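You operate a simulated robot arm through the tools that you are given. There is no shell and no other tool. Be economical: measure what you need, move in short steps, check, and stop when the job is done.

You run a simulated two-armed robot. Do the job below in one go: nothing can be reset, and whatever is moved stays where it is left.

Task
Hold the round red can on the top of the steel island table steady with one hand and put the tamper with a green handle in it with the other. Open the top drawer of the grey cupboard, take the green gasket and leave it in the inside of the top drawer of the grey cupboard, then shut the drawer. Shut the drawer of the small steel bench. Fetch the clear jug with a purple handle and set it on the low grey tray. Put the labelled jug with a black handle on the second store shelf from the bottom. Put the steel disc from the second store shelf from the bottom on the third store shelf from the bottom. The order is free. Set down upright: clear jug with a purple handle, labelled jug with a black handle.

It is judged by the outcome, as a careful person would: the job done as asked, and still so three seconds after it is handed in. It fails if anything else is knocked over, pushed out of place, dropped, spilled or broken.

Robot
Two 7-joint arms with fingered hands on one trunk, on a base that drives. Base frame: it is fixed to the floor where the robot stands at the start and does not move with it; the origin is under the middle of the robot, x ahead of it, y to its left, z up; the surface under the hand at the start is at about z = 88. Readings come in cm, rad, newtons and seconds.
The left shoulder is at the start at [7, 13.2, 114.2], the right one opposite. With the tool pointing down near the work surface each hand reaches from about 36 to 64 cm from the robot's upright axis, wherever it stands, measured 20 degrees to its own side. Places, roughly: clear jug with a purple handle (15x10x17 cm) [-140, 230, 30]; drawer of the small steel bench [40, 370, 80]; green gasket (6x6x1 cm) [70, 260, 90]; inside of the top drawer of the grey cupboard [60, 210, 70]; labelled jug with a black handle [50, 725, 100]; low grey tray (24x18x3 cm) [-140, 250, 90]; round red can (10x10x6 cm) [-160, -30, 80]; second store shelf [-130, 820, 60]; steel disc [-175, 825, 75]; tamper with a green handle (4x4x8 cm) [50, 10, 90]; third store shelf [-130, 820, 110]; top drawer of the grey cupboard [60, 210, 70]. Payload 2.3 kg a hand.
The TCP of each hand is the grasp point between the finger pads, 2.5 cm short of the fingertips. In the tool frame z runs along the fingers and y along their closing line. Largest opening 8.8 cm; the body of the gripper starts 2.9 cm behind the TCP. The gripper is a hand of 3 fingers: y runs from the thumb to the fingers, the wrist lies at [-1.3, -9.7, -16.2] in the tool frame, and closing takes about 1.5 s.
Orientation is told as [roll, pitch, yaw] about the base's x, y, z axes, in that order, counted from this pose: with the fingers straight down and the wrist toward the robot, the tool's x, y and z point along [0, 1, 0], [1, 0, 0] and [0, 0, -1] of the base frame.

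Tools
- The arms move only by the tool move_arm. It takes "left_steps", "right_steps" or both (then of equal length, played together; a hand with none holds still); each is a list of rows, each a list of 7 numbers: the gripper command, from -1 (fully open) to 1 (shut), values between in proportion, then the shift along the tool's x, y, z in units of 25 mm (1.0 is 25 mm), then the turn, a rotation vector about the tool's x, y, z in units of 8 degrees (1.0 is 8 degrees). In form: [[gripper, tx, ty, tz, ax, ay, az], ...]. A call has 1 to 12 rows; each row shifts and turns the commanded pose from where the row before left it, along the tool's axes as they then stand. A call with a number of a shift or a turn outside -1 to 1 is refused whole. A row lasts 0.2 s, in which the tool goes at most 5 cm and 0.15 rad; a call with a longer step from one row to the next is refused whole, and so is a gripper value outside its range. Where a pose cannot be reached the arm comes as near as it can. A force on the tool above 40 N (or 10 N above the force at the start of the call, whichever is more), or a blocked arm, ends the call early, and 0.2 s more pass. Each finger travels about 10.8 cm/s and halts on what it meets, pressing with about 28 N; the grip force reading is that of the motor and also rises with nothing between the fingers. The clock runs only during rows and for 0.2 s after the last one: add rows that do not move to give the fingers time. It gives the time, the measured TCP pose, the force on the tool (base axes), the opening and the grip force at its end, in the units of the frame above (readings bear some noise), with the torque about the TCP (base axes, N m) and any sound that the robot's microphone picked up, and new pictures: "views" is both (left out), scene, wrist or none (wrist: the cameras of the hands that moved).
- Cameras (640 x 400 px; columns grow to the right, rows downward): "scene" is now at [12.92, 2.39, 144.92]; the picture's right is [0.28, -0.96, 0.00], its down [-0.67, -0.20, -0.71] and it looks along [0.68, 0.20, -0.70] (base axes); focal length 280 px, centre (320, 200). "left" rides on the left gripper at [-5.8, -8.5, -10] in its tool frame; the picture's right is [-0.67, -0.35, 0.66], its down [0.69, -0.63, 0.37] and it looks along [0.28, 0.69, 0.66] (tool axes); focal length 261 px, centre (320, 200). "right" rides on the right gripper at [5.8, -8.5, -9.9] in its tool frame; the picture's right is [-0.67, 0.35, -0.66], its down [-0.69, -0.63, 0.37] and it looks along [-0.29, 0.69, 0.66] (tool axes); focal length 261 px, centre (320, 200). There is no depth. A picture from a camera that has moved, and an enlarged one, comes with that camera's place and axes in the base frame and with its lens.
- raise_lower(by): slides the trunk up (or, below 0, down) by that many cm; the arms and the scene camera ride with it, the base frame stays. It gives what a move gives, with no picture.
- drive_base(legs): drives the robot by 1 to 6 legs, each [ahead, left, turn to the left] in cm, cm and rad, along the robot's own axes; the way and the turn of a leg run together, so that a leg with both is an arc; at most 150 cm and 3.142 rad a leg. The arms and the cameras ride along, it lands a little off, and it stops where it bumps. It gives what a move gives, and a new picture of the scene camera.
- preshape(shape, hand): the hand has 3 fingers and takes this shape, open, in about a second: jaw (thumb against the fingers, like two jaws); tri (thumb and two fingers); tip (a fingertip pinch); poke (one finger out to press); point (the index stretched); flat (the hand flat); cup (the hand cupped); fist (a fist). The gripper value then closes the fingers along that shape, each until it touches; the sizes above hold for jaw. It gives what a move gives, with no picture.
- pan_tilt(pan, tilt): turns the head with the scene camera to pan (to the left, within 1.501 rad either way) and tilt (down, from -0.506 to 1.204), counted from straight ahead of the robot. It gives what a move gives, and a new picture of the scene camera.
- close_up(camera, box): a new picture of the part [left, top, right, bottom] of that camera's present view, enlarged. No time passes.
- job_done(): hands the job in; it is judged then, once.

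Work in short steps. Places have to be worked out from the pictures, the camera data and where the tool is seen: move nearer, look again, correct. Check each grasp and each placing, and mend what went wrong. You have 196 turns and 260 pictures in all, those below and enlarged ones among them. Open the grippers and draw the arms clear of the work before you hand the job in, unless the task says otherwise; then end with one line.

The tools are called after "Request:" as name(argument=value, ...) on one line, values as JSON. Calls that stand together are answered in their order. move_arm: Moves the arms, as the interface text tells. Its arguments: {"type":"object","properties":{"left_steps":{"type":"array"},"right_steps":{"type":"array"},"views":{"type":"string","enum":["both","scene","wrist","none"]}},"required":[]} The other tools are called the same way: raise_lower (by) slides the trunk up or down; preshape (shape, hand) gives the hand a shape; drive_base (legs) drives the base; pan_tilt (pan, tilt) turns the head that bears the scene camera; close_up (camera, box) takes an enlarged picture of a part of a camera's view; job_done () hands the job in.

At the start:

```text
time_s: 0.0
left_eef_pos: [37.68, 21.8, 116.76]
left_ee_rot: [-0.003, -0.001, 0.0]
left_contact_force: [0.4, -0.1, 0.6]
left_ft_torque: [-0.02, -0.03, 0.01]
left_finger_gap: 8.76
left_grasp_force: 0.0
left_shape: jaw
right_eef_pos: [44.71, -8.15, 117.11]
right_ee_rot: [-0.001, 0.001, 0.001]
right_contact_force: [-0.2, -1.0, 0.3]
right_ft_torque: [0.02, -0.03, 0.01]
right_finger_gap: 8.78
right_grasp_force: 0.1
right_shape: jaw
trunk travel left (down, up): [-70.0, 14.0]
robot x, y, heading: [-0.06, 0.08, -0.003]
head pan, tilt: [0.284, 0.777]
```

scene: 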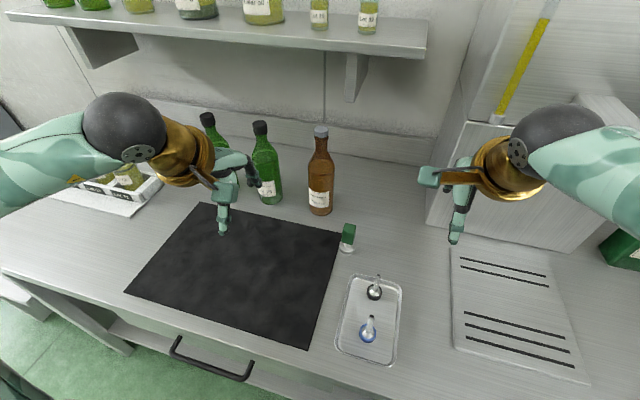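
right: 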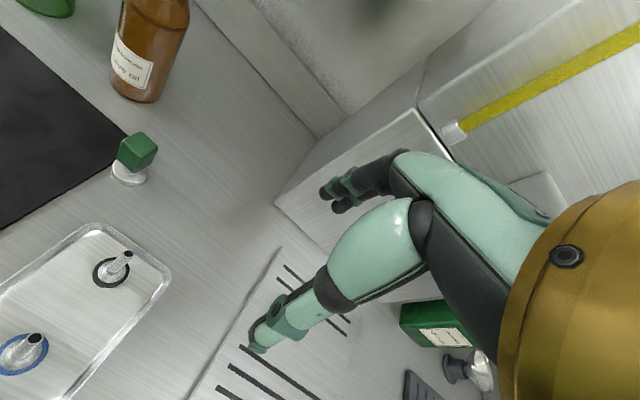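
left: 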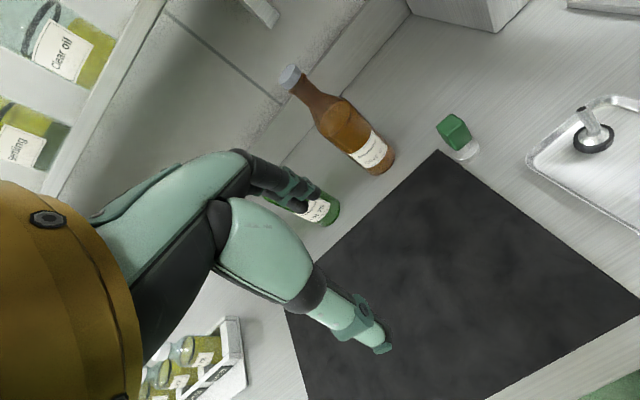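

I judge the tamper at about [53.3, 7.5], handle top near z 96. I bring the left hand over it, staying high.

Request:
move_arm(left_steps=[[-1, -0.8, 0.8, 0.3, 0, 0, 0], [-1, -0.8, 0.8, 0.3, 0, 0, 0], [-1, -0.8, 0.8, 0.3, 0, 0, 0], [-1, -0.8, 0.8, 0.3, 0, 0, 0], [-1, -0.8, 0.8, 0.4, 0, 0, 0], [-1, -0.8, 0.8, 0.4, 0, 0, 0], [-1, -0.9, 0.8, 0.4, 0, 0, 0], [-1, 0, 0.6, 0.4, 0, 0, 0]], views="both")

```text
time_s: 1.8
left_eef_pos: [53.1, 7.6, 109.84]
left_ee_rot: [-0.001, 0.001, 0.0]
left_contact_force: [0.8, 0.0, 0.3]
left_ft_torque: [-0.04, -0.03, 0.0]
left_finger_gap: 8.75
left_grasp_force: 0.0
left_shape: jaw
right_eef_pos: [44.76, -8.15, 116.98]
right_ee_rot: [0.0, 0.002, 0.0]
right_contact_force: [-0.2, -0.2, 0.1]
right_ft_torque: [0.01, 0.01, -0.03]
right_finger_gap: 8.75
right_grasp_force: 0.1
right_shape: jaw
trunk travel left (down, up): [-70.0, 14.0]
robot x, y, heading: [-0.12, 0.33, -0.001]
head pan, tilt: [0.284, 0.777]
camera scene: at [13.01, 2.4, 144.92], right [0.28, -0.96, 0.0], down [-0.67, -0.2, -0.71], along [0.68, 0.2, -0.7], focal length 280 px, centre (320, 200)
camera left: at [44.56, 1.79, 119.74], right [-0.35, -0.67, -0.65], down [-0.63, 0.69, -0.37], along [0.69, 0.28, -0.66], focal length 261 px, centre (320, 200)
```

scene: 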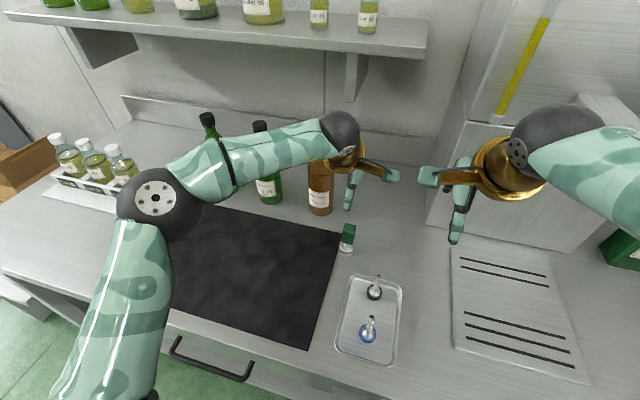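
left: 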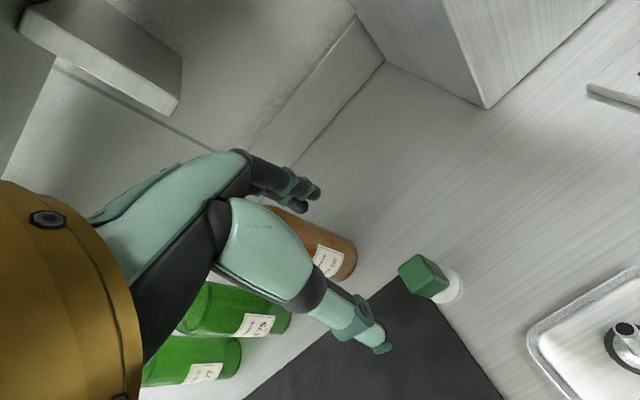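

The wrist view puts the tamper at about [53.4, 6.8]. I correct slightly and descend to z≈94.5, then close.

Request:
move_arm(left_steps=[[-1, -0.32, 0.12, 0.6, 0, 0, 0], [-1, 0, 0, 0.8, 0, 0, 0], [-1, 0, 0, 0.8, 0, 0, 0], [-1, 0, 0, 0.8, 0, 0, 0], [-1, 0, 0, 0.8, 0, 0, 0], [-1, 0, 0, 0.8, 0, 0, 0], [-1, 0, 0, 0.8, 0, 0, 0], [-1, 0, 0, 0.7, 0, 0, 0], [-1, 0, 0, 0, 0, 0, 0]], views="wrist")

```text
time_s: 3.8
left_eef_pos: [53.61, 6.72, 94.65]
left_ee_rot: [0.0, 0.001, -0.002]
left_contact_force: [-0.6, 0.5, 0.1]
left_ft_torque: [0.0, 0.03, 0.02]
left_finger_gap: 8.77
left_grasp_force: 0.1
left_shape: jaw
right_eef_pos: [44.6, -8.25, 117.03]
right_ee_rot: [-0.001, 0.0, -0.001]
right_contact_force: [-1.6, 0.6, 0.5]
right_ft_torque: [0.03, -0.01, -0.02]
right_finger_gap: 8.77
right_grasp_force: 0.0
right_shape: jaw
trunk travel left (down, up): [-70.0, 14.0]
robot x, y, heading: [-0.13, -0.11, -0.0]
head pan, tilt: [0.284, 0.777]
camera left: at [45.09, 0.89, 104.46], right [-0.35, -0.67, -0.66], down [-0.63, 0.69, -0.37], along [0.69, 0.29, -0.66], focal length 261 px, centre (320, 200)
```

left: 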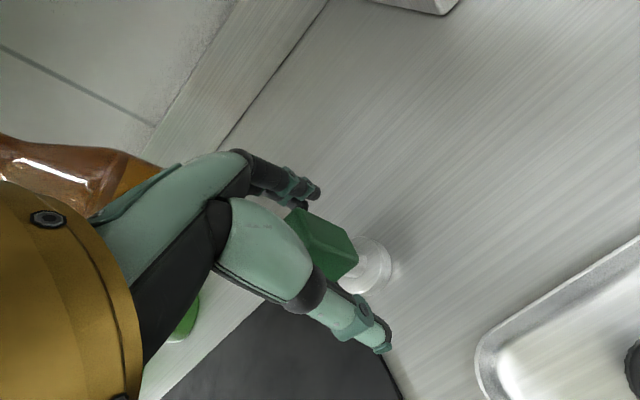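

The handle sits centred between the pads; closing.

Request:
move_arm(left_steps=[[0, 0, 0, 0, 0, 0, 0], [1, 0, 0, 0, 0, 0, 0], [1, 0, 0, 0, 0, 0, 0], [1, 0, 0, 0, 0, 0, 0], [1, 0, 0, 0, 0, 0, 0], [1, 0, 0, 0, 0, 0, 0], [1, 0, 0, 0, 0, 0, 0], [1, 0, 0, -0.6, 0, 0, 0], [1, 0, 0, -0.8, 0, 0, 0], [1, 0, 0, -0.8, 0, 0, 0]], views="wrist")

```text
time_s: 6.0
left_eef_pos: [53.62, 6.72, 100.08]
left_ee_rot: [0.001, 0.002, -0.001]
left_contact_force: [0.4, 0.1, -1.8]
left_ft_torque: [-0.04, 0.0, 0.0]
left_finger_gap: 2.33
left_grasp_force: 27.6
left_shape: jaw
right_eef_pos: [44.71, -8.17, 117.06]
right_ee_rot: [0.0, 0.002, -0.001]
right_contact_force: [0.0, -0.6, -0.2]
right_ft_torque: [0.0, -0.04, -0.01]
right_finger_gap: 8.74
right_grasp_force: 0.1
right_shape: jaw
trunk travel left (down, up): [-70.0, 14.0]
robot x, y, heading: [-0.23, -0.17, -0.003]
head pan, tilt: [0.284, 0.777]
camera left: at [45.04, 0.98, 110.04], right [-0.35, -0.67, -0.66], down [-0.63, 0.69, -0.36], along [0.69, 0.28, -0.66], focal length 261 px, centre (320, 200)
```

left: 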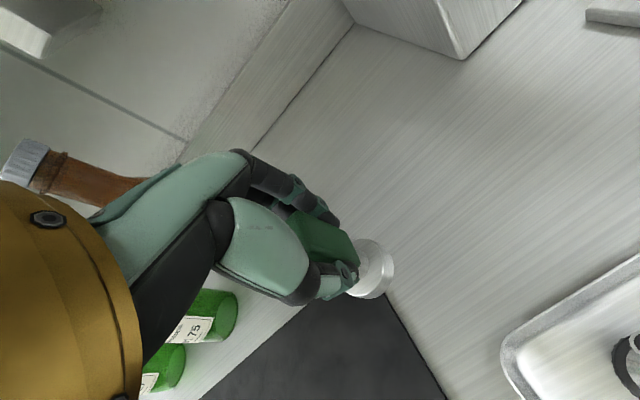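

Grasp holds. I lift and draw the left hand in, ahead of backing away from the counter.

Request:
move_arm(left_steps=[[1, 0, 0, -0.8, 0, 0, 0], [1, 0, 0, -0.8, 0, 0, 0], [1, 0, 0, -0.8, 0, 0, 0], [1, 0, 0, -0.8, 0, 0, 0], [1, 0, -0.8, -0.8, 0, 0, 0], [1, 0.7, -0.8, -0.8, 0, 0, 0], [1, 0.7, -0.8, 0, 0, 0, 0], [1, 0.8, -0.8, 0, 0, 0, 0], [1, 0.8, -0.8, 0, 0, 0, 0], [1, 0.8, -0.8, 0, 0, 0, 0]], views="none")

Request:
drive_base(legs=[[-35, 0, 0], [0, 0, 1.57]])

Request:
pan_tilt(pan=1.0, tilt=0.4)

```text
time_s: 8.2
left_eef_pos: [41.29, 16.39, 112.13]
left_ee_rot: [-0.001, 0.0, 0.001]
left_contact_force: [-0.5, -0.5, -1.9]
left_ft_torque: [-0.03, 0.01, 0.04]
left_finger_gap: 2.3
left_grasp_force: 27.5
left_shape: jaw
right_eef_pos: [44.68, -8.04, 116.99]
right_ee_rot: [-0.002, 0.001, -0.001]
right_contact_force: [-0.3, 0.3, -0.7]
right_ft_torque: [0.01, -0.04, 0.02]
right_finger_gap: 8.75
right_grasp_force: 0.0
right_shape: jaw
trunk travel left (down, up): [-70.0, 14.0]
robot x, y, heading: [-0.02, 0.3, -0.0]
head pan, tilt: [0.284, 0.777]
```

```text
time_s: 14.4
left_eef_pos: [-52.68, 41.22, 112.1]
left_ee_rot: [0.0, 0.002, 1.585]
left_contact_force: [0.0, 0.1, -1.8]
left_ft_torque: [0.02, -0.01, 0.0]
left_finger_gap: 2.34
left_grasp_force: 28.0
left_shape: jaw
right_eef_pos: [-28.09, 44.89, 116.92]
right_ee_rot: [0.0, 0.0, 1.588]
right_contact_force: [0.2, -1.4, -0.9]
right_ft_torque: [-0.01, -0.01, 0.02]
right_finger_gap: 8.75
right_grasp_force: 0.1
right_shape: jaw
trunk travel left (down, up): [-70.0, 14.0]
robot x, y, heading: [-35.55, -0.38, 1.588]
head pan, tilt: [0.284, 0.777]
camera scene: at [-38.09, 12.95, 144.92], right [0.96, 0.3, 0.0], down [0.21, -0.67, -0.71], along [-0.21, 0.68, -0.7], focal length 280 px, centre (320, 200)
```

scene: 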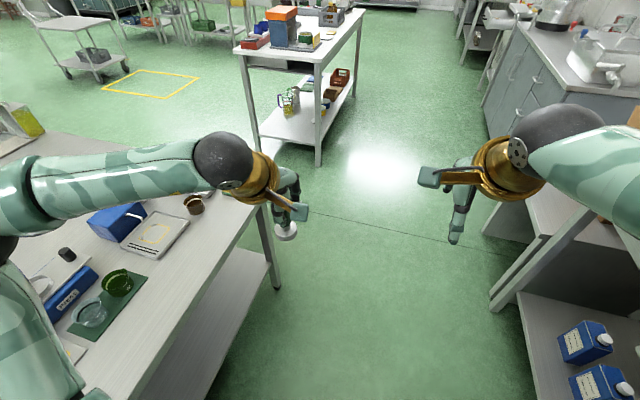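

```text
time_s: 15.4
left_eef_pos: [-52.65, 41.12, 112.16]
left_ee_rot: [0.0, 0.003, 1.587]
left_contact_force: [-0.3, -0.5, -1.5]
left_ft_torque: [0.01, -0.01, 0.0]
left_finger_gap: 2.34
left_grasp_force: 27.8
left_shape: jaw
right_eef_pos: [-28.09, 44.76, 116.98]
right_ee_rot: [-0.002, -0.001, 1.588]
right_contact_force: [0.0, -0.9, 0.8]
right_ft_torque: [-0.01, -0.02, -0.02]
right_finger_gap: 8.79
right_grasp_force: 0.1
right_shape: jaw
trunk travel left (down, up): [-70.0, 14.0]
robot x, y, heading: [-35.63, 0.2, 1.585]
head pan, tilt: [1.0, 0.4]
camera scene: at [-43.56, 10.03, 148.24], right [0.53, 0.85, 0.0], down [0.33, -0.21, -0.92], along [-0.78, 0.49, -0.39], focal length 280 px, centre (320, 200)
```

scene: 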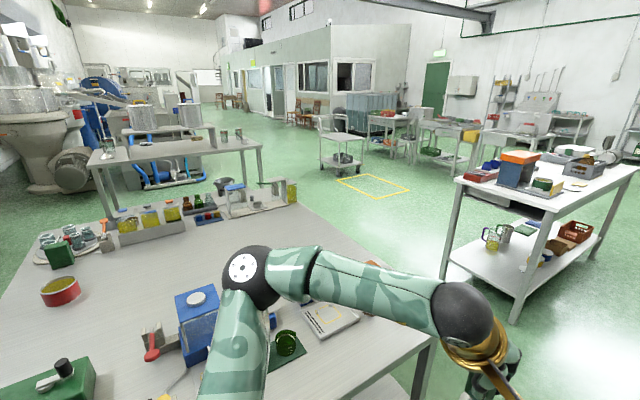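

The red can is at about [-161, -28]. I turn to face the island and look at its extent.

Request:
drive_base(legs=[[0, 0, 1.57]])

Request:
pan_tilt(pan=0.5, tilt=0.5)

```text
time_s: 19.7
left_eef_pos: [-76.7, -17.2, 112.1]
left_ee_rot: [-0.002, 0.002, -3.119]
left_contact_force: [-0.9, -0.2, -1.6]
left_ft_torque: [0.0, 0.01, -0.03]
left_finger_gap: 2.29
left_grasp_force: 28.2
left_shape: jaw
right_eef_pos: [-80.4, 7.19, 116.95]
right_ee_rot: [0.0, 0.0, -3.119]
right_contact_force: [0.3, 0.6, 0.8]
right_ft_torque: [-0.02, 0.0, -0.01]
right_finger_gap: 8.75
right_grasp_force: 0.1
right_shape: jaw
trunk travel left (down, up): [-70.0, 14.0]
robot x, y, heading: [-35.64, -0.15, -3.122]
head pan, tilt: [1.0, 0.4]
camera scene: at [-45.51, -7.98, 148.25], right [-0.85, 0.52, 0.0], down [0.2, 0.33, -0.92], along [-0.48, -0.79, -0.39], focal length 280 px, centre (320, 200)
```

scene: 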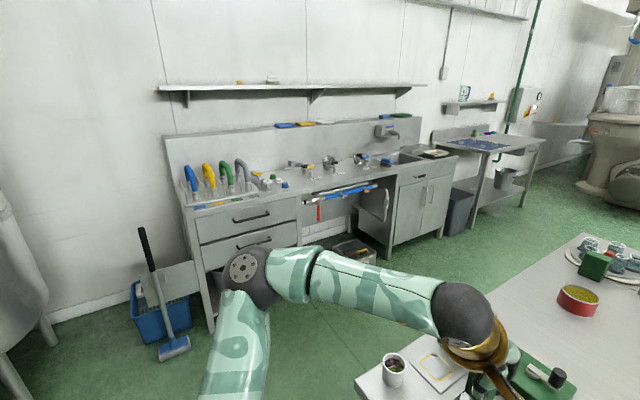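

```text
time_s: 20.6
left_eef_pos: [-76.61, -17.35, 112.0]
left_ee_rot: [0.001, 0.001, -3.119]
left_contact_force: [0.2, 0.0, -2.8]
left_ft_torque: [0.02, 0.02, -0.03]
left_finger_gap: 2.31
left_grasp_force: 28.3
left_shape: jaw
right_eef_pos: [-80.43, 7.1, 116.98]
right_ee_rot: [0.0, -0.001, -3.119]
right_contact_force: [-1.3, -0.1, 0.3]
right_ft_torque: [-0.02, -0.01, -0.03]
right_finger_gap: 8.77
right_grasp_force: 0.0
right_shape: jaw
trunk travel left (down, up): [-70.0, 14.0]
robot x, y, heading: [-35.94, 0.21, -3.117]
head pan, tilt: [0.499, 0.499]
camera scene: at [-48.55, -4.64, 147.33], right [-0.5, 0.87, 0.0], down [0.42, 0.24, -0.88], along [-0.76, -0.44, -0.48], focal length 280 px, centre (320, 200)
```

scene: 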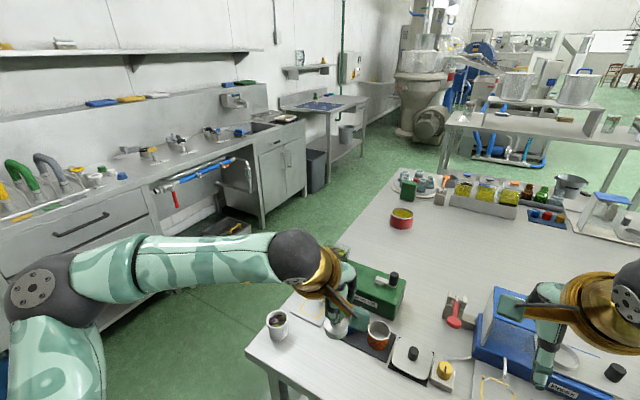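

The can stands 17 cm from the island's -y edge (y≈-44), so I approach from there, driving round in the aisle.

Request:
drive_base(legs=[[0, 98, 0], [124, 0, 0], [0, 0, -1.57]])

Request:
pan_tilt(pan=0.0, tilt=0.7)

```text
time_s: 35.7
left_eef_pos: [-176.15, -63.89, 112.12]
left_ee_rot: [-0.001, 0.002, 1.585]
left_contact_force: [0.1, 0.6, -0.9]
left_ft_torque: [-0.02, 0.0, -0.02]
left_finger_gap: 2.3
left_grasp_force: 28.3
left_shape: jaw
right_eef_pos: [-151.69, -60.24, 117.02]
right_ee_rot: [-0.001, 0.0, 1.583]
right_contact_force: [-0.6, -0.2, 0.2]
right_ft_torque: [-0.01, 0.0, 0.0]
right_finger_gap: 8.76
right_grasp_force: 0.1
right_shape: jaw
trunk travel left (down, up): [-70.0, 14.0]
robot x, y, heading: [-159.34, -104.92, 1.583]
head pan, tilt: [0.499, 0.499]
camera scene: at [-163.84, -92.02, 147.33], right [0.87, 0.49, 0.0], down [0.23, -0.42, -0.88], along [-0.43, 0.77, -0.48], focal length 280 px, centre (320, 200)
```

scene: 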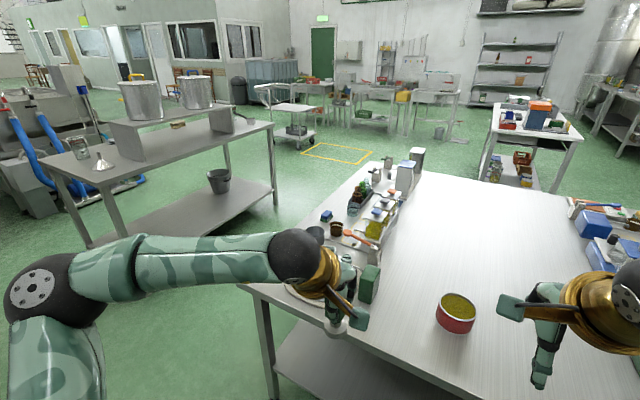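

```text
time_s: 36.6
left_eef_pos: [-176.17, -63.95, 112.13]
left_ee_rot: [0.0, 0.003, 1.584]
left_contact_force: [0.1, 0.0, -2.1]
left_ft_torque: [-0.01, -0.03, 0.0]
left_finger_gap: 2.27
left_grasp_force: 28.3
left_shape: jaw
right_eef_pos: [-151.76, -60.3, 117.11]
right_ee_rot: [-0.001, 0.002, 1.581]
right_contact_force: [0.2, -0.8, 0.5]
right_ft_torque: [-0.01, 0.02, 0.02]
right_finger_gap: 8.76
right_grasp_force: 0.1
right_shape: jaw
trunk travel left (down, up): [-70.0, 14.0]
robot x, y, heading: [-159.22, -105.16, 1.588]
head pan, tilt: [0.0, 0.7]
camera scene: at [-159.48, -91.45, 145.56], right [1.0, 0.01, 0.0], down [0.01, -0.64, -0.76], along [-0.01, 0.76, -0.64], focal length 280 px, centre (320, 200)
```

scene: 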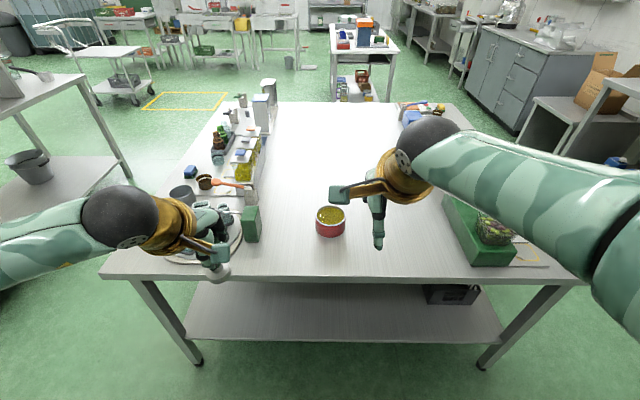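

The can is at about [-157, -26]. I drive 27 cm closer and zoom in on it.

Request:
drive_base(legs=[[27, 0, 0]])

Request:
pan_tilt(pan=0.0, tilt=0.95)

Request:
close_up(camera="scene", box=[220, 150, 420, 275])

```text
time_s: 38.5
left_eef_pos: [-176.55, -37.59, 112.2]
left_ee_rot: [-0.002, 0.0, 1.584]
left_contact_force: [0.1, -0.2, -1.8]
left_ft_torque: [-0.01, -0.04, -0.02]
left_finger_gap: 2.3
left_grasp_force: 27.9
left_shape: jaw
right_eef_pos: [-152.17, -34.12, 117.04]
right_ee_rot: [0.0, -0.002, 1.583]
right_contact_force: [0.8, 1.0, -0.5]
right_ft_torque: [-0.03, -0.04, 0.0]
right_finger_gap: 8.76
right_grasp_force: 0.2
right_shape: jaw
trunk travel left (down, up): [-70.0, 14.0]
robot x, y, heading: [-159.39, -78.47, 1.589]
head pan, tilt: [0.0, 0.7]
camera scene: at [-159.83, -65.21, 145.58], right [1.0, 0.01, 0.0], down [0.01, -0.64, -0.77], along [-0.01, 0.77, -0.64], focal length 280 px, centre (320, 200)
```

scene: 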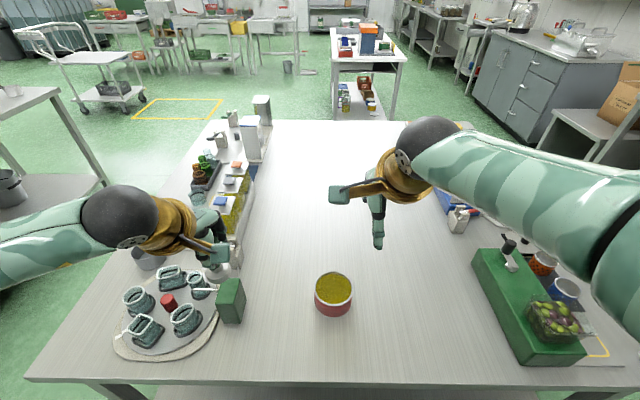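

```text
time_s: 39.3
left_eef_pos: [-176.71, -37.46, 112.09]
left_ee_rot: [-0.001, 0.002, 1.584]
left_contact_force: [-0.2, 0.3, -2.7]
left_ft_torque: [-0.01, -0.02, 0.01]
left_finger_gap: 2.28
left_grasp_force: 28.0
left_shape: jaw
right_eef_pos: [-152.1, -33.78, 117.13]
right_ee_rot: [0.001, 0.002, 1.585]
right_contact_force: [0.3, 0.3, 0.0]
right_ft_torque: [0.04, 0.02, -0.01]
right_finger_gap: 8.75
right_grasp_force: 0.0
right_shape: jaw
trunk travel left (down, up): [-70.0, 14.0]
robot x, y, heading: [-159.45, -78.77, 1.583]
head pan, tilt: [0.0, 0.949]
camera scene: at [-159.82, -66.13, 143.58], right [1.0, 0.01, 0.0], down [0.01, -0.81, -0.58], along [-0.01, 0.58, -0.81], focal length 280 px, centre (320, 200)
```

scene: 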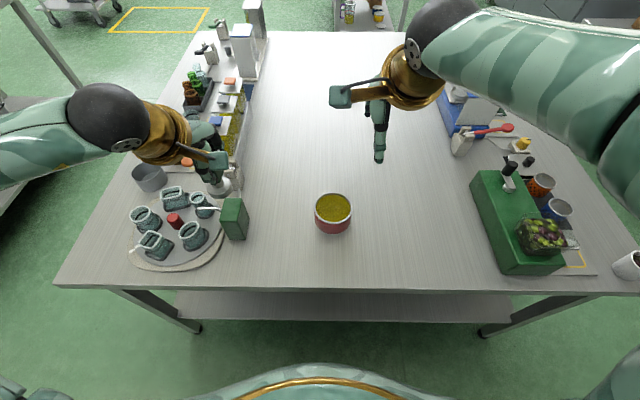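

```text
3.20 times, centred on (320, 212) of scene
camera zoom: at [-159.82, -66.13, 143.58], right [1.0, 0.01, 0.0], down [0.01, -0.81, -0.58], along [-0.01, 0.58, -0.81], focal length 897 px, centre (320, 160)
```

zoom: 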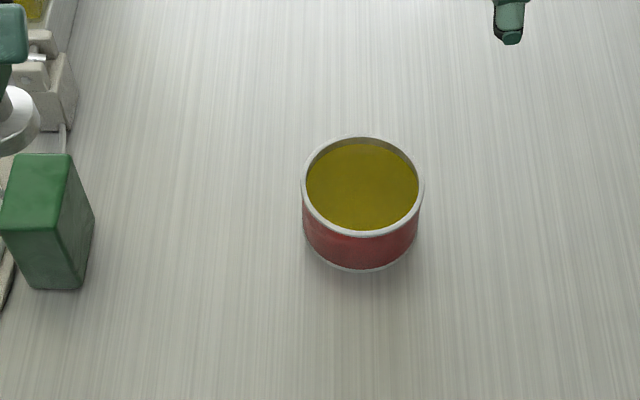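

The can's centre is about [-157.1, -25], rim z≈82.5, fill about 1 cm below the rim. The right hand will pinch the rim on its near-right side; I turn it about 60° and come above.

Request:
move_arm(right_steps=[[-0.2, 0.11, 0.87, 0, 0, 0, 0], [-0.2, 0.11, 0.87, 0, 0, 0, 0], [-0.2, 0.1, 0.86, 0, 0, 0, 0], [-0.2, 0, 0, 0.9, 0, 0, -0.94], [-0.2, 0, 0, 0.9, 0, 0, -0.94], [-0.2, 0, 0, 0.9, 0, 0, -0.94], [-0.2, 0, 0, 0.9, 0, 0, -0.94], [-0.2, 0, 0, 0.9, 0, 0, -0.94], [-0.2, 0, 0, 0.9, 0, 0, -0.94], [-0.2, 0, 0, 0.9, 0, 0, -0.94], [-0.2, 0, 0, 0.9, 0, 0, -0.94], [-0.2, 0, 0, 0, 0, 0, 0]], views="both")

```text
time_s: 41.9
left_eef_pos: [-176.6, -37.42, 112.15]
left_ee_rot: [-0.003, 0.002, 1.585]
left_contact_force: [0.1, -0.6, -1.5]
left_ft_torque: [0.0, 0.01, 0.01]
left_finger_gap: 2.3
left_grasp_force: 27.8
left_shape: jaw
right_eef_pos: [-153.06, -27.33, 99.18]
right_ee_rot: [0.0, 0.0, 2.634]
right_contact_force: [0.3, -0.2, 0.0]
right_ft_torque: [0.01, 0.02, 0.0]
right_finger_gap: 5.35
right_grasp_force: 0.1
right_shape: jaw
trunk travel left (down, up): [-70.0, 14.0]
robot x, y, heading: [-159.71, -78.62, 1.585]
head pan, tilt: [0.0, 0.949]
camera scene: at [-159.83, -66.21, 143.58], right [1.0, 0.01, 0.0], down [0.01, -0.81, -0.58], along [-0.01, 0.58, -0.81], focal length 280 px, centre (320, 200)
camera right: at [-148.56, -36.42, 109.09], right [0.02, 0.76, 0.66], down [0.88, 0.29, -0.37], along [-0.47, 0.59, -0.66], focal length 261 px, centre (320, 200)
```

scene: 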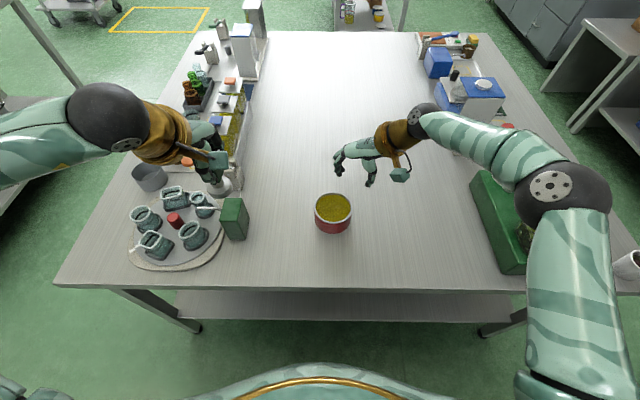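
right: 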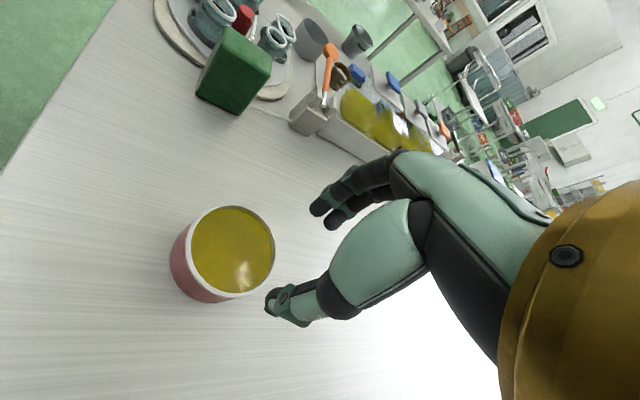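

The wrist view confirms the can centre at [-157.2, -25.3]. I lower the right hand so its tips straddle the rim, about 0.9 cm deep.

Request:
move_arm(right_steps=[[-0.2, 0, 0, 0.8, 0, 0, 0], [-0.2, 0, 0, 0.8, 0, 0, 0], [-0.2, 0, 0, 0.8, 0, 0, 0], [-0.2, 0, 0, 0.8, 0, 0, 0], [-0.2, 0, -0.1, 0.8, 0, 0, 0], [-0.2, 0, 0, 0.8, 0, 0, 0], [-0.2, 0, 0, 0.6, 0, 0, 0], [-0.2, 0, 0, 0.3, 0, 0, 0], [-0.2, 0, 0, 0.3, 0, 0, 0], [-0.2, 0, 0, 0, 0, 0, 0]], views="wrist")

```text
time_s: 44.1
left_eef_pos: [-176.6, -37.34, 111.95]
left_ee_rot: [0.0, 0.001, 1.586]
left_contact_force: [0.3, -0.4, -2.5]
left_ft_torque: [0.02, -0.04, -0.04]
left_finger_gap: 2.3
left_grasp_force: 27.7
left_shape: jaw
right_eef_pos: [-153.06, -27.35, 83.85]
right_ee_rot: [0.001, -0.001, 2.636]
right_contact_force: [-0.7, 0.0, 0.3]
right_ft_torque: [-0.03, 0.01, 0.0]
right_finger_gap: 5.33
right_grasp_force: 0.2
right_shape: jaw
trunk travel left (down, up): [-70.0, 14.0]
robot x, y, heading: [-159.58, -78.66, 1.581]
head pan, tilt: [0.0, 0.949]
camera right: at [-148.36, -36.56, 93.86], right [0.02, 0.76, 0.66], down [0.88, 0.29, -0.37], along [-0.47, 0.59, -0.66], focal length 261 px, centre (320, 200)
```

right: 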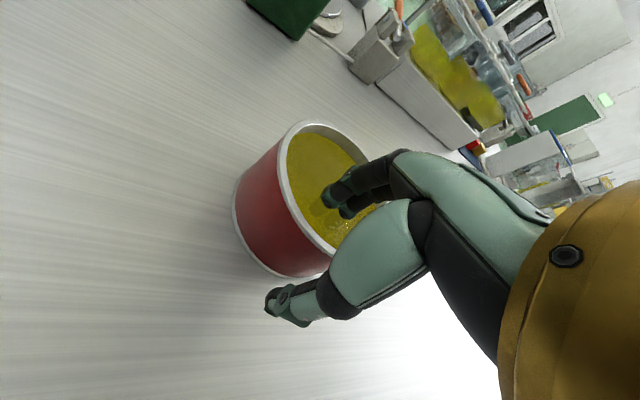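

Fingers are inside, thumb outside, no contact. I close on the rim.

Request:
move_arm(right_steps=[[0, 0, 0, 0, 0, 0, 0], [0.2, 0, 0, 0, 0, 0, 0], [0.4, 0, 0, 0, 0, 0, 0], [0.6, 0, 0, 0, 0, 0, 0], [0.8, 0, 0, 0, 0, 0, 0], [1, 0, 0, 0, 0, 0, 0], [1, 0, 0, 0, 0, 0, 0], [1, 0, 0, 0, 0, 0, 0]], views="both")

```text
time_s: 45.9
left_eef_pos: [-176.5, -37.45, 112.09]
left_ee_rot: [0.001, 0.002, 1.584]
left_contact_force: [-0.2, 0.0, -1.7]
left_ft_torque: [0.01, -0.02, 0.0]
left_finger_gap: 2.26
left_grasp_force: 27.8
left_shape: jaw
right_eef_pos: [-152.9, -27.38, 83.89]
right_ee_rot: [0.002, 0.0, 2.636]
right_contact_force: [0.0, 0.1, 0.1]
right_ft_torque: [0.0, -0.01, 0.04]
right_finger_gap: 0.0
right_grasp_force: 27.8
right_shape: jaw
trunk travel left (down, up): [-70.0, 14.0]
robot x, y, heading: [-159.39, -78.52, 1.587]
head pan, tilt: [0.0, 0.949]
camera scene: at [-159.81, -66.14, 143.58], right [1.0, 0.01, 0.0], down [0.01, -0.81, -0.58], along [-0.01, 0.58, -0.81], focal length 280 px, centre (320, 200)
camera right: at [-148.36, -36.55, 93.85], right [0.02, 0.76, 0.65], down [0.88, 0.29, -0.37], along [-0.47, 0.59, -0.66], focal length 261 px, centre (320, 200)
```

scene: 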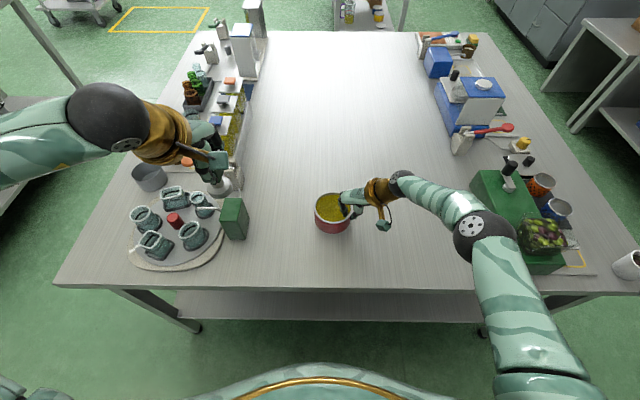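
right: 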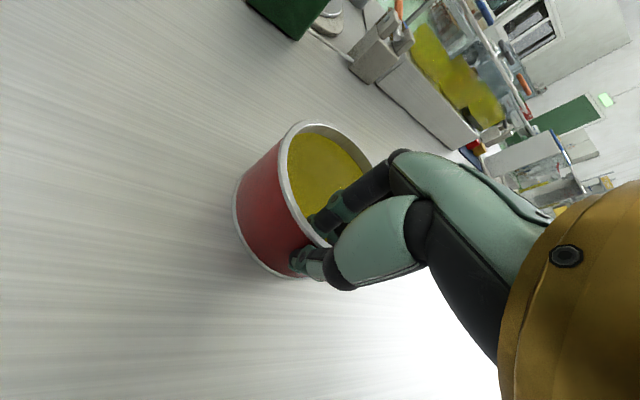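

Gap reads 0; I check whether the rim is really pinched.

Request:
close_up(camera="right", box=[220, 100, 420, 300])

```text
2.00 times, centred on (320, 200) of right
camera zoom: at [-148.36, -36.55, 93.85], right [0.02, 0.76, 0.65], down [0.88, 0.29, -0.37], along [-0.47, 0.59, -0.66], focal length 521 px, centre (320, 200)
```

zoom: 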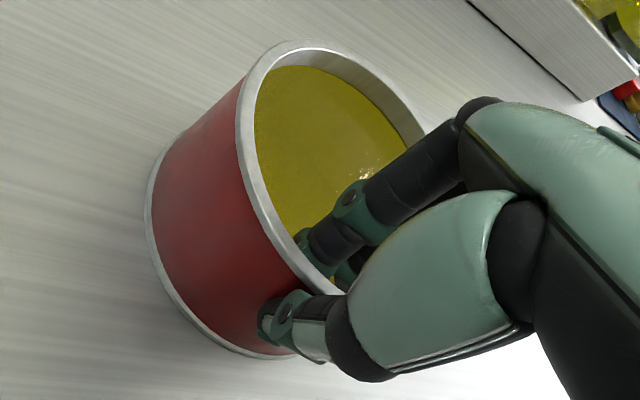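

The thumb presses outside and the fingers inside the wall; the can hasn't moved. Now I bring the left hand over the can, turned 30° so the hands clear each other.

Request:
move_arm(left_steps=[[1, -0.88, 0.665, 0, 0, 0, 0], [1, -0.88, 0.665, 0, 0, 0, 0], [1, -0.88, 0.665, 0, 0, 0, 0], [1, -0.88, 0.665, 0, 0, 0, 0], [1, -0.88, 0.665, 0, 0, 0, 0], [1, -0.88, 0.665, 0, 0, 0, 0], [1, -0.88, 0.665, 0, 0, 0, 0], [1, -0.88, 0.665, 0, 0, 0, 0], [1, 0, 0, 0.6, 0, 0, 0.94], [1, 0, 0, 0.6, 0, 0, 0.94], [1, 0, 0, 0.6, 0, 0, 0.94], [1, 0, 0, 0.6, 0, 0, 0.94]], views="both")

```text
time_s: 48.5
left_eef_pos: [-159.53, -24.26, 105.73]
left_ee_rot: [0.0, 0.001, 1.057]
left_contact_force: [0.4, 0.4, -2.0]
left_ft_torque: [-0.02, -0.06, 0.04]
left_finger_gap: 2.29
left_grasp_force: 28.0
left_shape: jaw
left hand out of reach, approached as far as the arm can: row 8
right_eef_pos: [-152.95, -27.44, 83.82]
right_ee_rot: [0.002, 0.002, 2.636]
right_contact_force: [-1.1, 0.3, 0.2]
right_ft_torque: [0.01, 0.02, -0.03]
right_finger_gap: 0.01
right_grasp_force: 28.0
right_shape: jaw
trunk travel left (down, up): [-70.0, 14.0]
robot x, y, heading: [-159.53, -78.81, 1.581]
head pan, tilt: [0.0, 0.949]
camera scene: at [-159.82, -66.11, 143.58], right [1.0, 0.01, 0.0], down [0.01, -0.81, -0.58], along [-0.01, 0.58, -0.81], focal length 280 px, centre (320, 200)
camera left: at [-158.73, -34.58, 115.71], right [0.41, -0.63, -0.66], down [-0.91, -0.21, -0.37], along [0.09, 0.74, -0.66], focal length 261 px, centre (320, 200)
```

scene: 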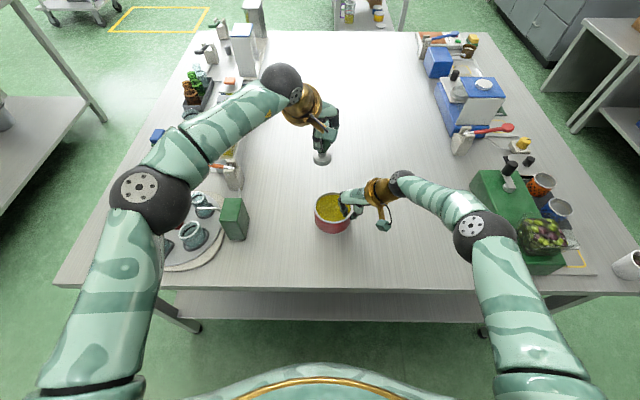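
left: 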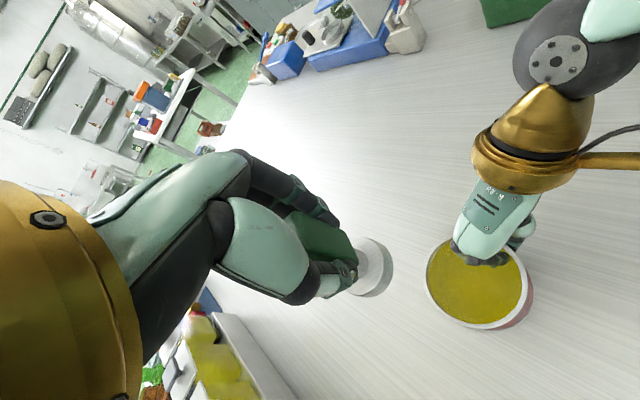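

I shift 0.65 cm toward the can centre and lower the tamper to just above the rim.

Request:
move_arm(left_steps=[[1, -0.26, 0, 0.7, 0, 0, 0], [1, 0, 0, 0.8, 0, 0, 0], [1, 0, 0, 0.8, 0, 0, 0], [1, 0, 0, 0.8, 0, 0, 0], [1, 0, 0, 0.8, 0, 0, 0], [1, 0, 0, 0.8, 0, 0, 0], [1, 0, 0, 0.8, 0, 0, 0], [1, 0, 0, 0.4, 0, 0, 0], [1, 0, 0, 0, 0, 0, 0]], views="both")

```text
time_s: 50.5
left_eef_pos: [-158.95, -24.68, 90.95]
left_ee_rot: [-0.002, 0.003, 1.06]
left_contact_force: [0.1, -0.1, -1.9]
left_ft_torque: [-0.02, 0.02, -0.01]
left_finger_gap: 2.28
left_grasp_force: 28.1
left_shape: jaw
right_eef_pos: [-152.9, -27.48, 83.88]
right_ee_rot: [0.002, 0.001, 2.635]
right_contact_force: [0.0, -1.0, 0.5]
right_ft_torque: [-0.03, 0.06, -0.01]
right_finger_gap: 0.0
right_grasp_force: 27.6
right_shape: jaw
trunk travel left (down, up): [-70.0, 14.0]
robot x, y, heading: [-159.7, -78.44, 1.587]
head pan, tilt: [0.0, 0.949]
camera scene: at [-159.78, -66.12, 143.57], right [1.0, 0.01, 0.0], down [0.01, -0.81, -0.58], along [-0.01, 0.58, -0.81], focal length 280 px, centre (320, 200)
camera left: at [-158.1, -34.91, 100.91], right [0.41, -0.63, -0.65], down [-0.91, -0.22, -0.37], along [0.09, 0.74, -0.66], focal length 261 px, centre (320, 200)
```

scene: 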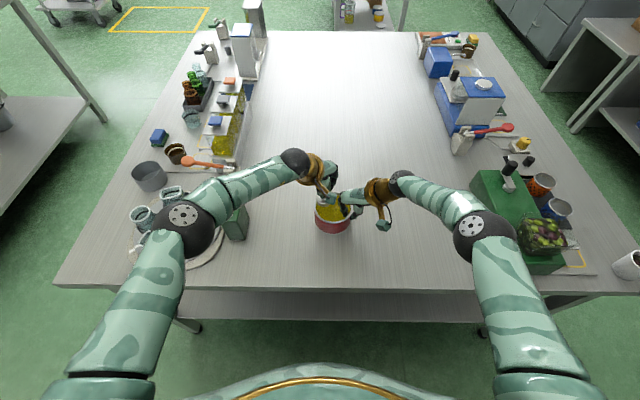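
left: 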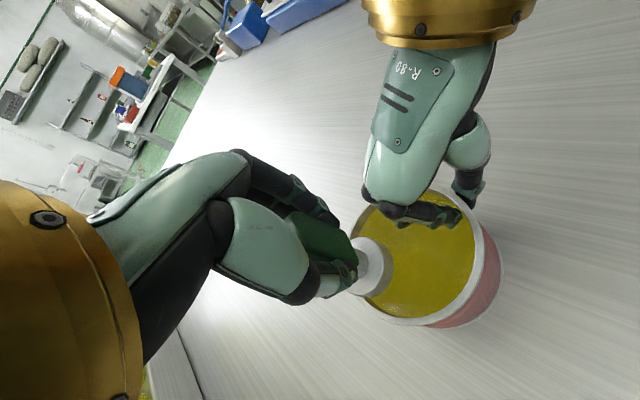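

The left view puts the can centre about [-157.3, -26.2]; I shift 0.6 cm nearer to it and lower 3 cm.

Request:
move_arm(left_steps=[[1, -0.12, -0.2, 0, 0, 0, 0], [1, 0, 0, 0.3, 0, 0, 0], [1, 0, 0, 0.3, 0, 0, 0], [1, 0, 0, 0.3, 0, 0, 0], [1, 0, 0, 0.2, 0, 0, 0], [1, 0, 0, 0, 0, 0, 0]], views="wrist")

```text
time_s: 51.9
left_eef_pos: [-158.93, -25.22, 88.15]
left_ee_rot: [-0.002, 0.001, 1.062]
left_contact_force: [0.4, -1.1, -2.1]
left_ft_torque: [-0.03, -0.03, -0.02]
left_finger_gap: 2.29
left_grasp_force: 27.8
left_shape: jaw
right_eef_pos: [-152.92, -27.36, 83.92]
right_ee_rot: [0.002, 0.0, 2.635]
right_contact_force: [0.1, -0.6, -0.2]
right_ft_torque: [0.0, 0.01, 0.03]
right_finger_gap: 0.0
right_grasp_force: 28.4
right_shape: jaw
trunk travel left (down, up): [-70.0, 14.0]
robot x, y, heading: [-159.69, -78.71, 1.581]
head pan, tilt: [0.0, 0.949]
camera left: at [-158.08, -35.51, 98.19], right [0.41, -0.63, -0.65], down [-0.91, -0.21, -0.37], along [0.09, 0.74, -0.66], focal length 261 px, centre (320, 200)
```

left: 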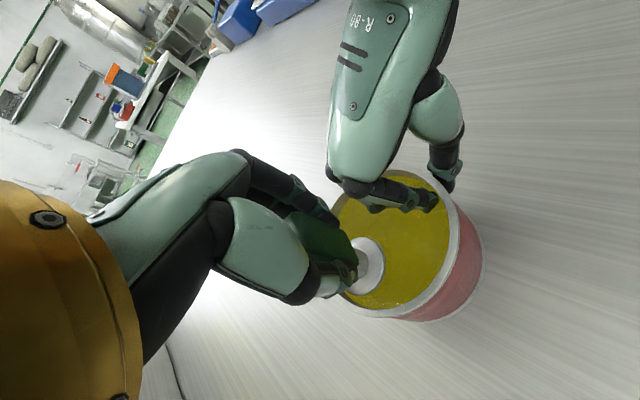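

Tamper bottom is at rim level without contact. I go on lowering in small steps.

Request:
move_arm(left_steps=[[1, 0, 0, 0.2, 0, 0, 0], [1, 0, 0, 0.2, 0, 0, 0], [1, 0, 0, 0.2, 0, 0, 0], [1, 0, 0, 0, 0, 0, 0]], views="wrist")

```text
time_s: 52.9
left_eef_pos: [-158.82, -25.3, 86.69]
left_ee_rot: [-0.002, 0.001, 1.059]
left_contact_force: [-0.2, -0.1, -2.1]
left_ft_torque: [-0.02, -0.06, 0.01]
left_finger_gap: 2.29
left_grasp_force: 27.8
left_shape: jaw
right_eef_pos: [-152.87, -27.44, 83.78]
right_ee_rot: [0.002, 0.001, 2.636]
right_contact_force: [-0.7, 0.0, 0.7]
right_ft_torque: [0.0, 0.03, -0.02]
right_finger_gap: 0.01
right_grasp_force: 28.2
right_shape: jaw
trunk travel left (down, up): [-70.0, 14.0]
robot x, y, heading: [-159.38, -78.57, 1.59]
head pan, tilt: [0.0, 0.949]
camera left: at [-158.1, -35.51, 96.63], right [0.41, -0.63, -0.65], down [-0.91, -0.21, -0.37], along [0.09, 0.74, -0.66], focal length 261 px, centre (320, 200)
```

left: 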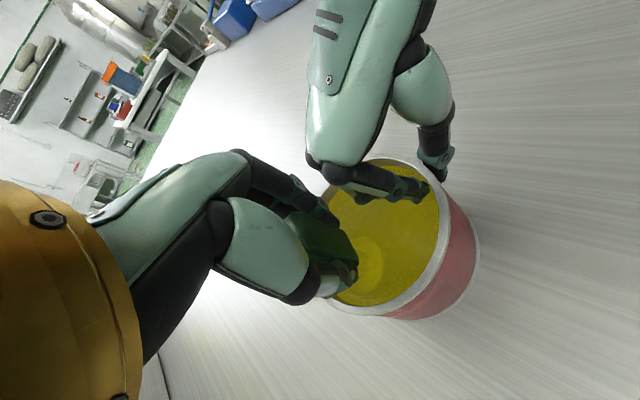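

The fill gives way; I keep lowering until I feel the bottom.

Request:
move_arm(left_steps=[[1, 0, 0, 0.25, 0, 0, 0], [1, 0, 0, 0.25, 0, 0, 0], [1, 0, 0, 0.25, 0, 0, 0], [1, 0, 0, 0.2, 0, 0, 0], [1, 0, 0, 0.2, 0, 0, 0], [1, 0, 0, 0, 0, 0, 0]], views="wrist")

```text
time_s: 54.4
left_eef_pos: [-158.63, -25.47, 84.73]
left_ee_rot: [-0.001, -0.013, 1.062]
left_contact_force: [-0.4, -3.4, 21.2]
left_ft_torque: [-0.04, 0.01, 0.0]
left_finger_gap: 2.47
left_grasp_force: 27.8
left_shape: jaw
right_eef_pos: [-152.98, -27.77, 83.98]
right_ee_rot: [-0.002, 0.0, 2.637]
right_contact_force: [-1.2, 1.4, -4.8]
right_ft_torque: [0.03, 0.11, 0.0]
right_finger_gap: 0.0
right_grasp_force: 28.2
right_shape: jaw
trunk travel left (down, up): [-70.0, 14.0]
robot x, y, heading: [-159.83, -78.66, 1.587]
head pan, tilt: [0.0, 0.949]
stopped in row 6 (left hand): the force on the tool passed its limit at 40 N (the readings are from after the stop); the commanded pose is now the measured one
camera left: at [-157.94, -35.81, 94.46], right [0.42, -0.62, -0.66], down [-0.9, -0.21, -0.38], along [0.1, 0.75, -0.65], focal length 261 px, centre (320, 200)
```

left: 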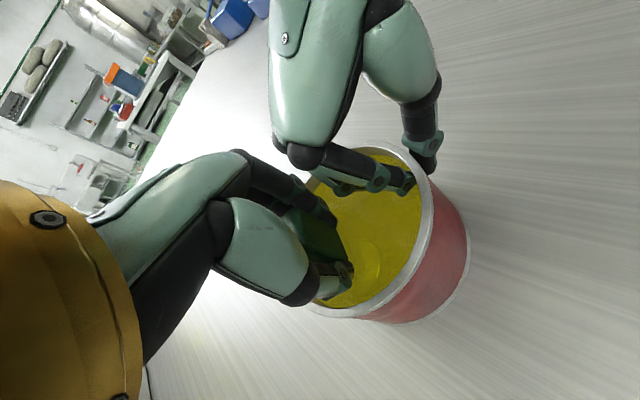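

Bottom reached (about 21 N residual). I ease up a little, open slightly and rise straight out.

Request:
move_arm(left_steps=[[1, 0, 0, -0.1, 0, 0, 0], [0.6, 0, 0, 0, 0, 0, 0], [0.25, 0, 0, 0, 0, 0, 0], [0.25, 0, 0, 0, 0, 0, 0], [0.25, 0, 0, 0, 0, 0, 0], [0.25, 0, 0, -0.2, 0, 0, 0], [0.25, 0, 0, -0.4, 0, 0, 0], [0.25, 0, 0, -0.6, 0, 0, 0]], views="wrist")

```text
time_s: 56.2
left_eef_pos: [-158.86, -25.45, 87.59]
left_ee_rot: [0.0, -0.006, 1.061]
left_contact_force: [-0.3, -0.2, -0.1]
left_ft_torque: [0.02, 0.02, 0.0]
left_finger_gap: 3.28
left_grasp_force: 0.1
left_shape: jaw
right_eef_pos: [-152.87, -27.44, 83.72]
right_ee_rot: [0.002, -0.001, 2.635]
right_contact_force: [0.8, -0.2, 2.5]
right_ft_torque: [0.03, 0.06, 0.02]
right_finger_gap: 0.0
right_grasp_force: 28.3
right_shape: jaw
trunk travel left (down, up): [-70.0, 14.0]
robot x, y, heading: [-159.47, -78.62, 1.582]
head pan, tilt: [0.0, 0.949]
camera left: at [-158.0, -35.68, 97.53], right [0.42, -0.63, -0.66], down [-0.9, -0.21, -0.37], along [0.09, 0.75, -0.66], focal length 261 px, centre (320, 200)
```

left: 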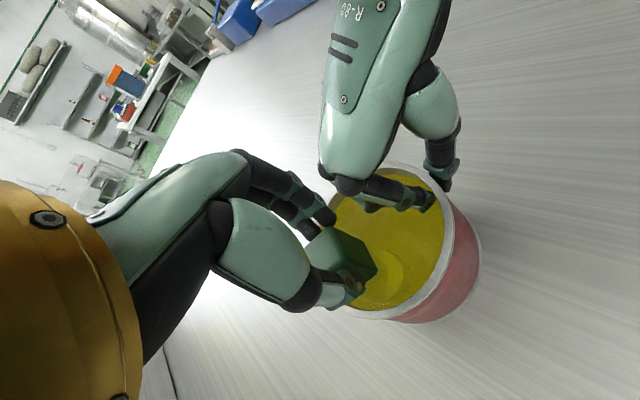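

The tamper stays behind, standing in the can. I raise the left hand well clear while the right keeps holding.

Request:
move_arm(left_steps=[[0.25, 0, 0, -0.6, 0, 0, 0], [0.25, 0, 0, -0.8, 0, 0, 0], [0.25, 0, 0, -0.8, 0, 0, 0], [0.25, 0, 0, -0.8, 0, 0, 0], [0.25, 0, 0, -0.8, 0, 0, 0], [0, 0, 0, -0.8, 0, 0, 0], [0, 0, 0, -0.8, 0, 0, 0], [0, 0.4, -0.8, -0.8, 0, 0, 0], [0, 0.8, -0.8, -0.8, 0, 0, 0], [-0.5, 0.8, -0.8, -0.8, 0, 0, 0], [-1, 0.8, -0.8, -0.8, 0, 0, 0]], views="both")

```text
time_s: 58.6
left_eef_pos: [-168.96, -28.99, 108.93]
left_ee_rot: [-0.001, -0.008, 1.06]
left_contact_force: [0.0, -0.1, -0.3]
left_ft_torque: [-0.01, -0.02, -0.01]
left_finger_gap: 8.77
left_grasp_force: 0.2
left_shape: jaw
right_eef_pos: [-152.89, -27.43, 83.92]
right_ee_rot: [0.0, 0.002, 2.635]
right_contact_force: [0.4, -0.8, 2.0]
right_ft_torque: [0.01, 0.01, 0.0]
right_finger_gap: 0.0
right_grasp_force: 28.1
right_shape: jaw
trunk travel left (down, up): [-70.0, 14.0]
robot x, y, heading: [-160.21, -78.72, 1.585]
head pan, tilt: [0.0, 0.949]
camera scene: at [-159.84, -66.33, 143.59], right [1.0, 0.01, 0.0], down [0.01, -0.81, -0.58], along [-0.01, 0.58, -0.81], focal length 280 px, centre (320, 200)
camera left: at [-168.05, -39.4, 118.78], right [0.42, -0.63, -0.66], down [-0.9, -0.21, -0.37], along [0.09, 0.75, -0.66], focal length 261 px, centre (320, 200)
```

scene: 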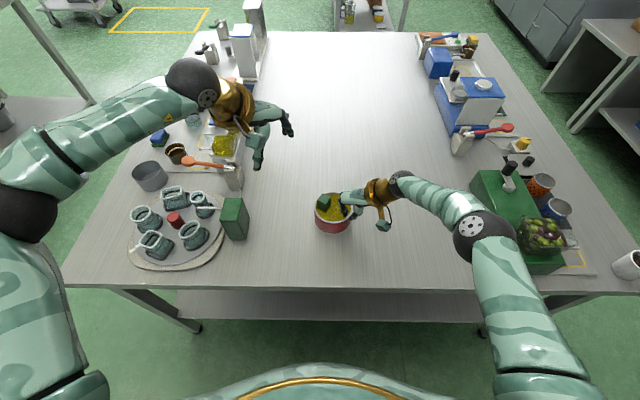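
left: 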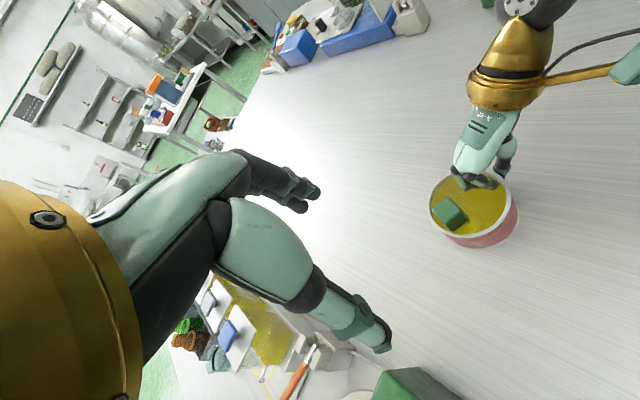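

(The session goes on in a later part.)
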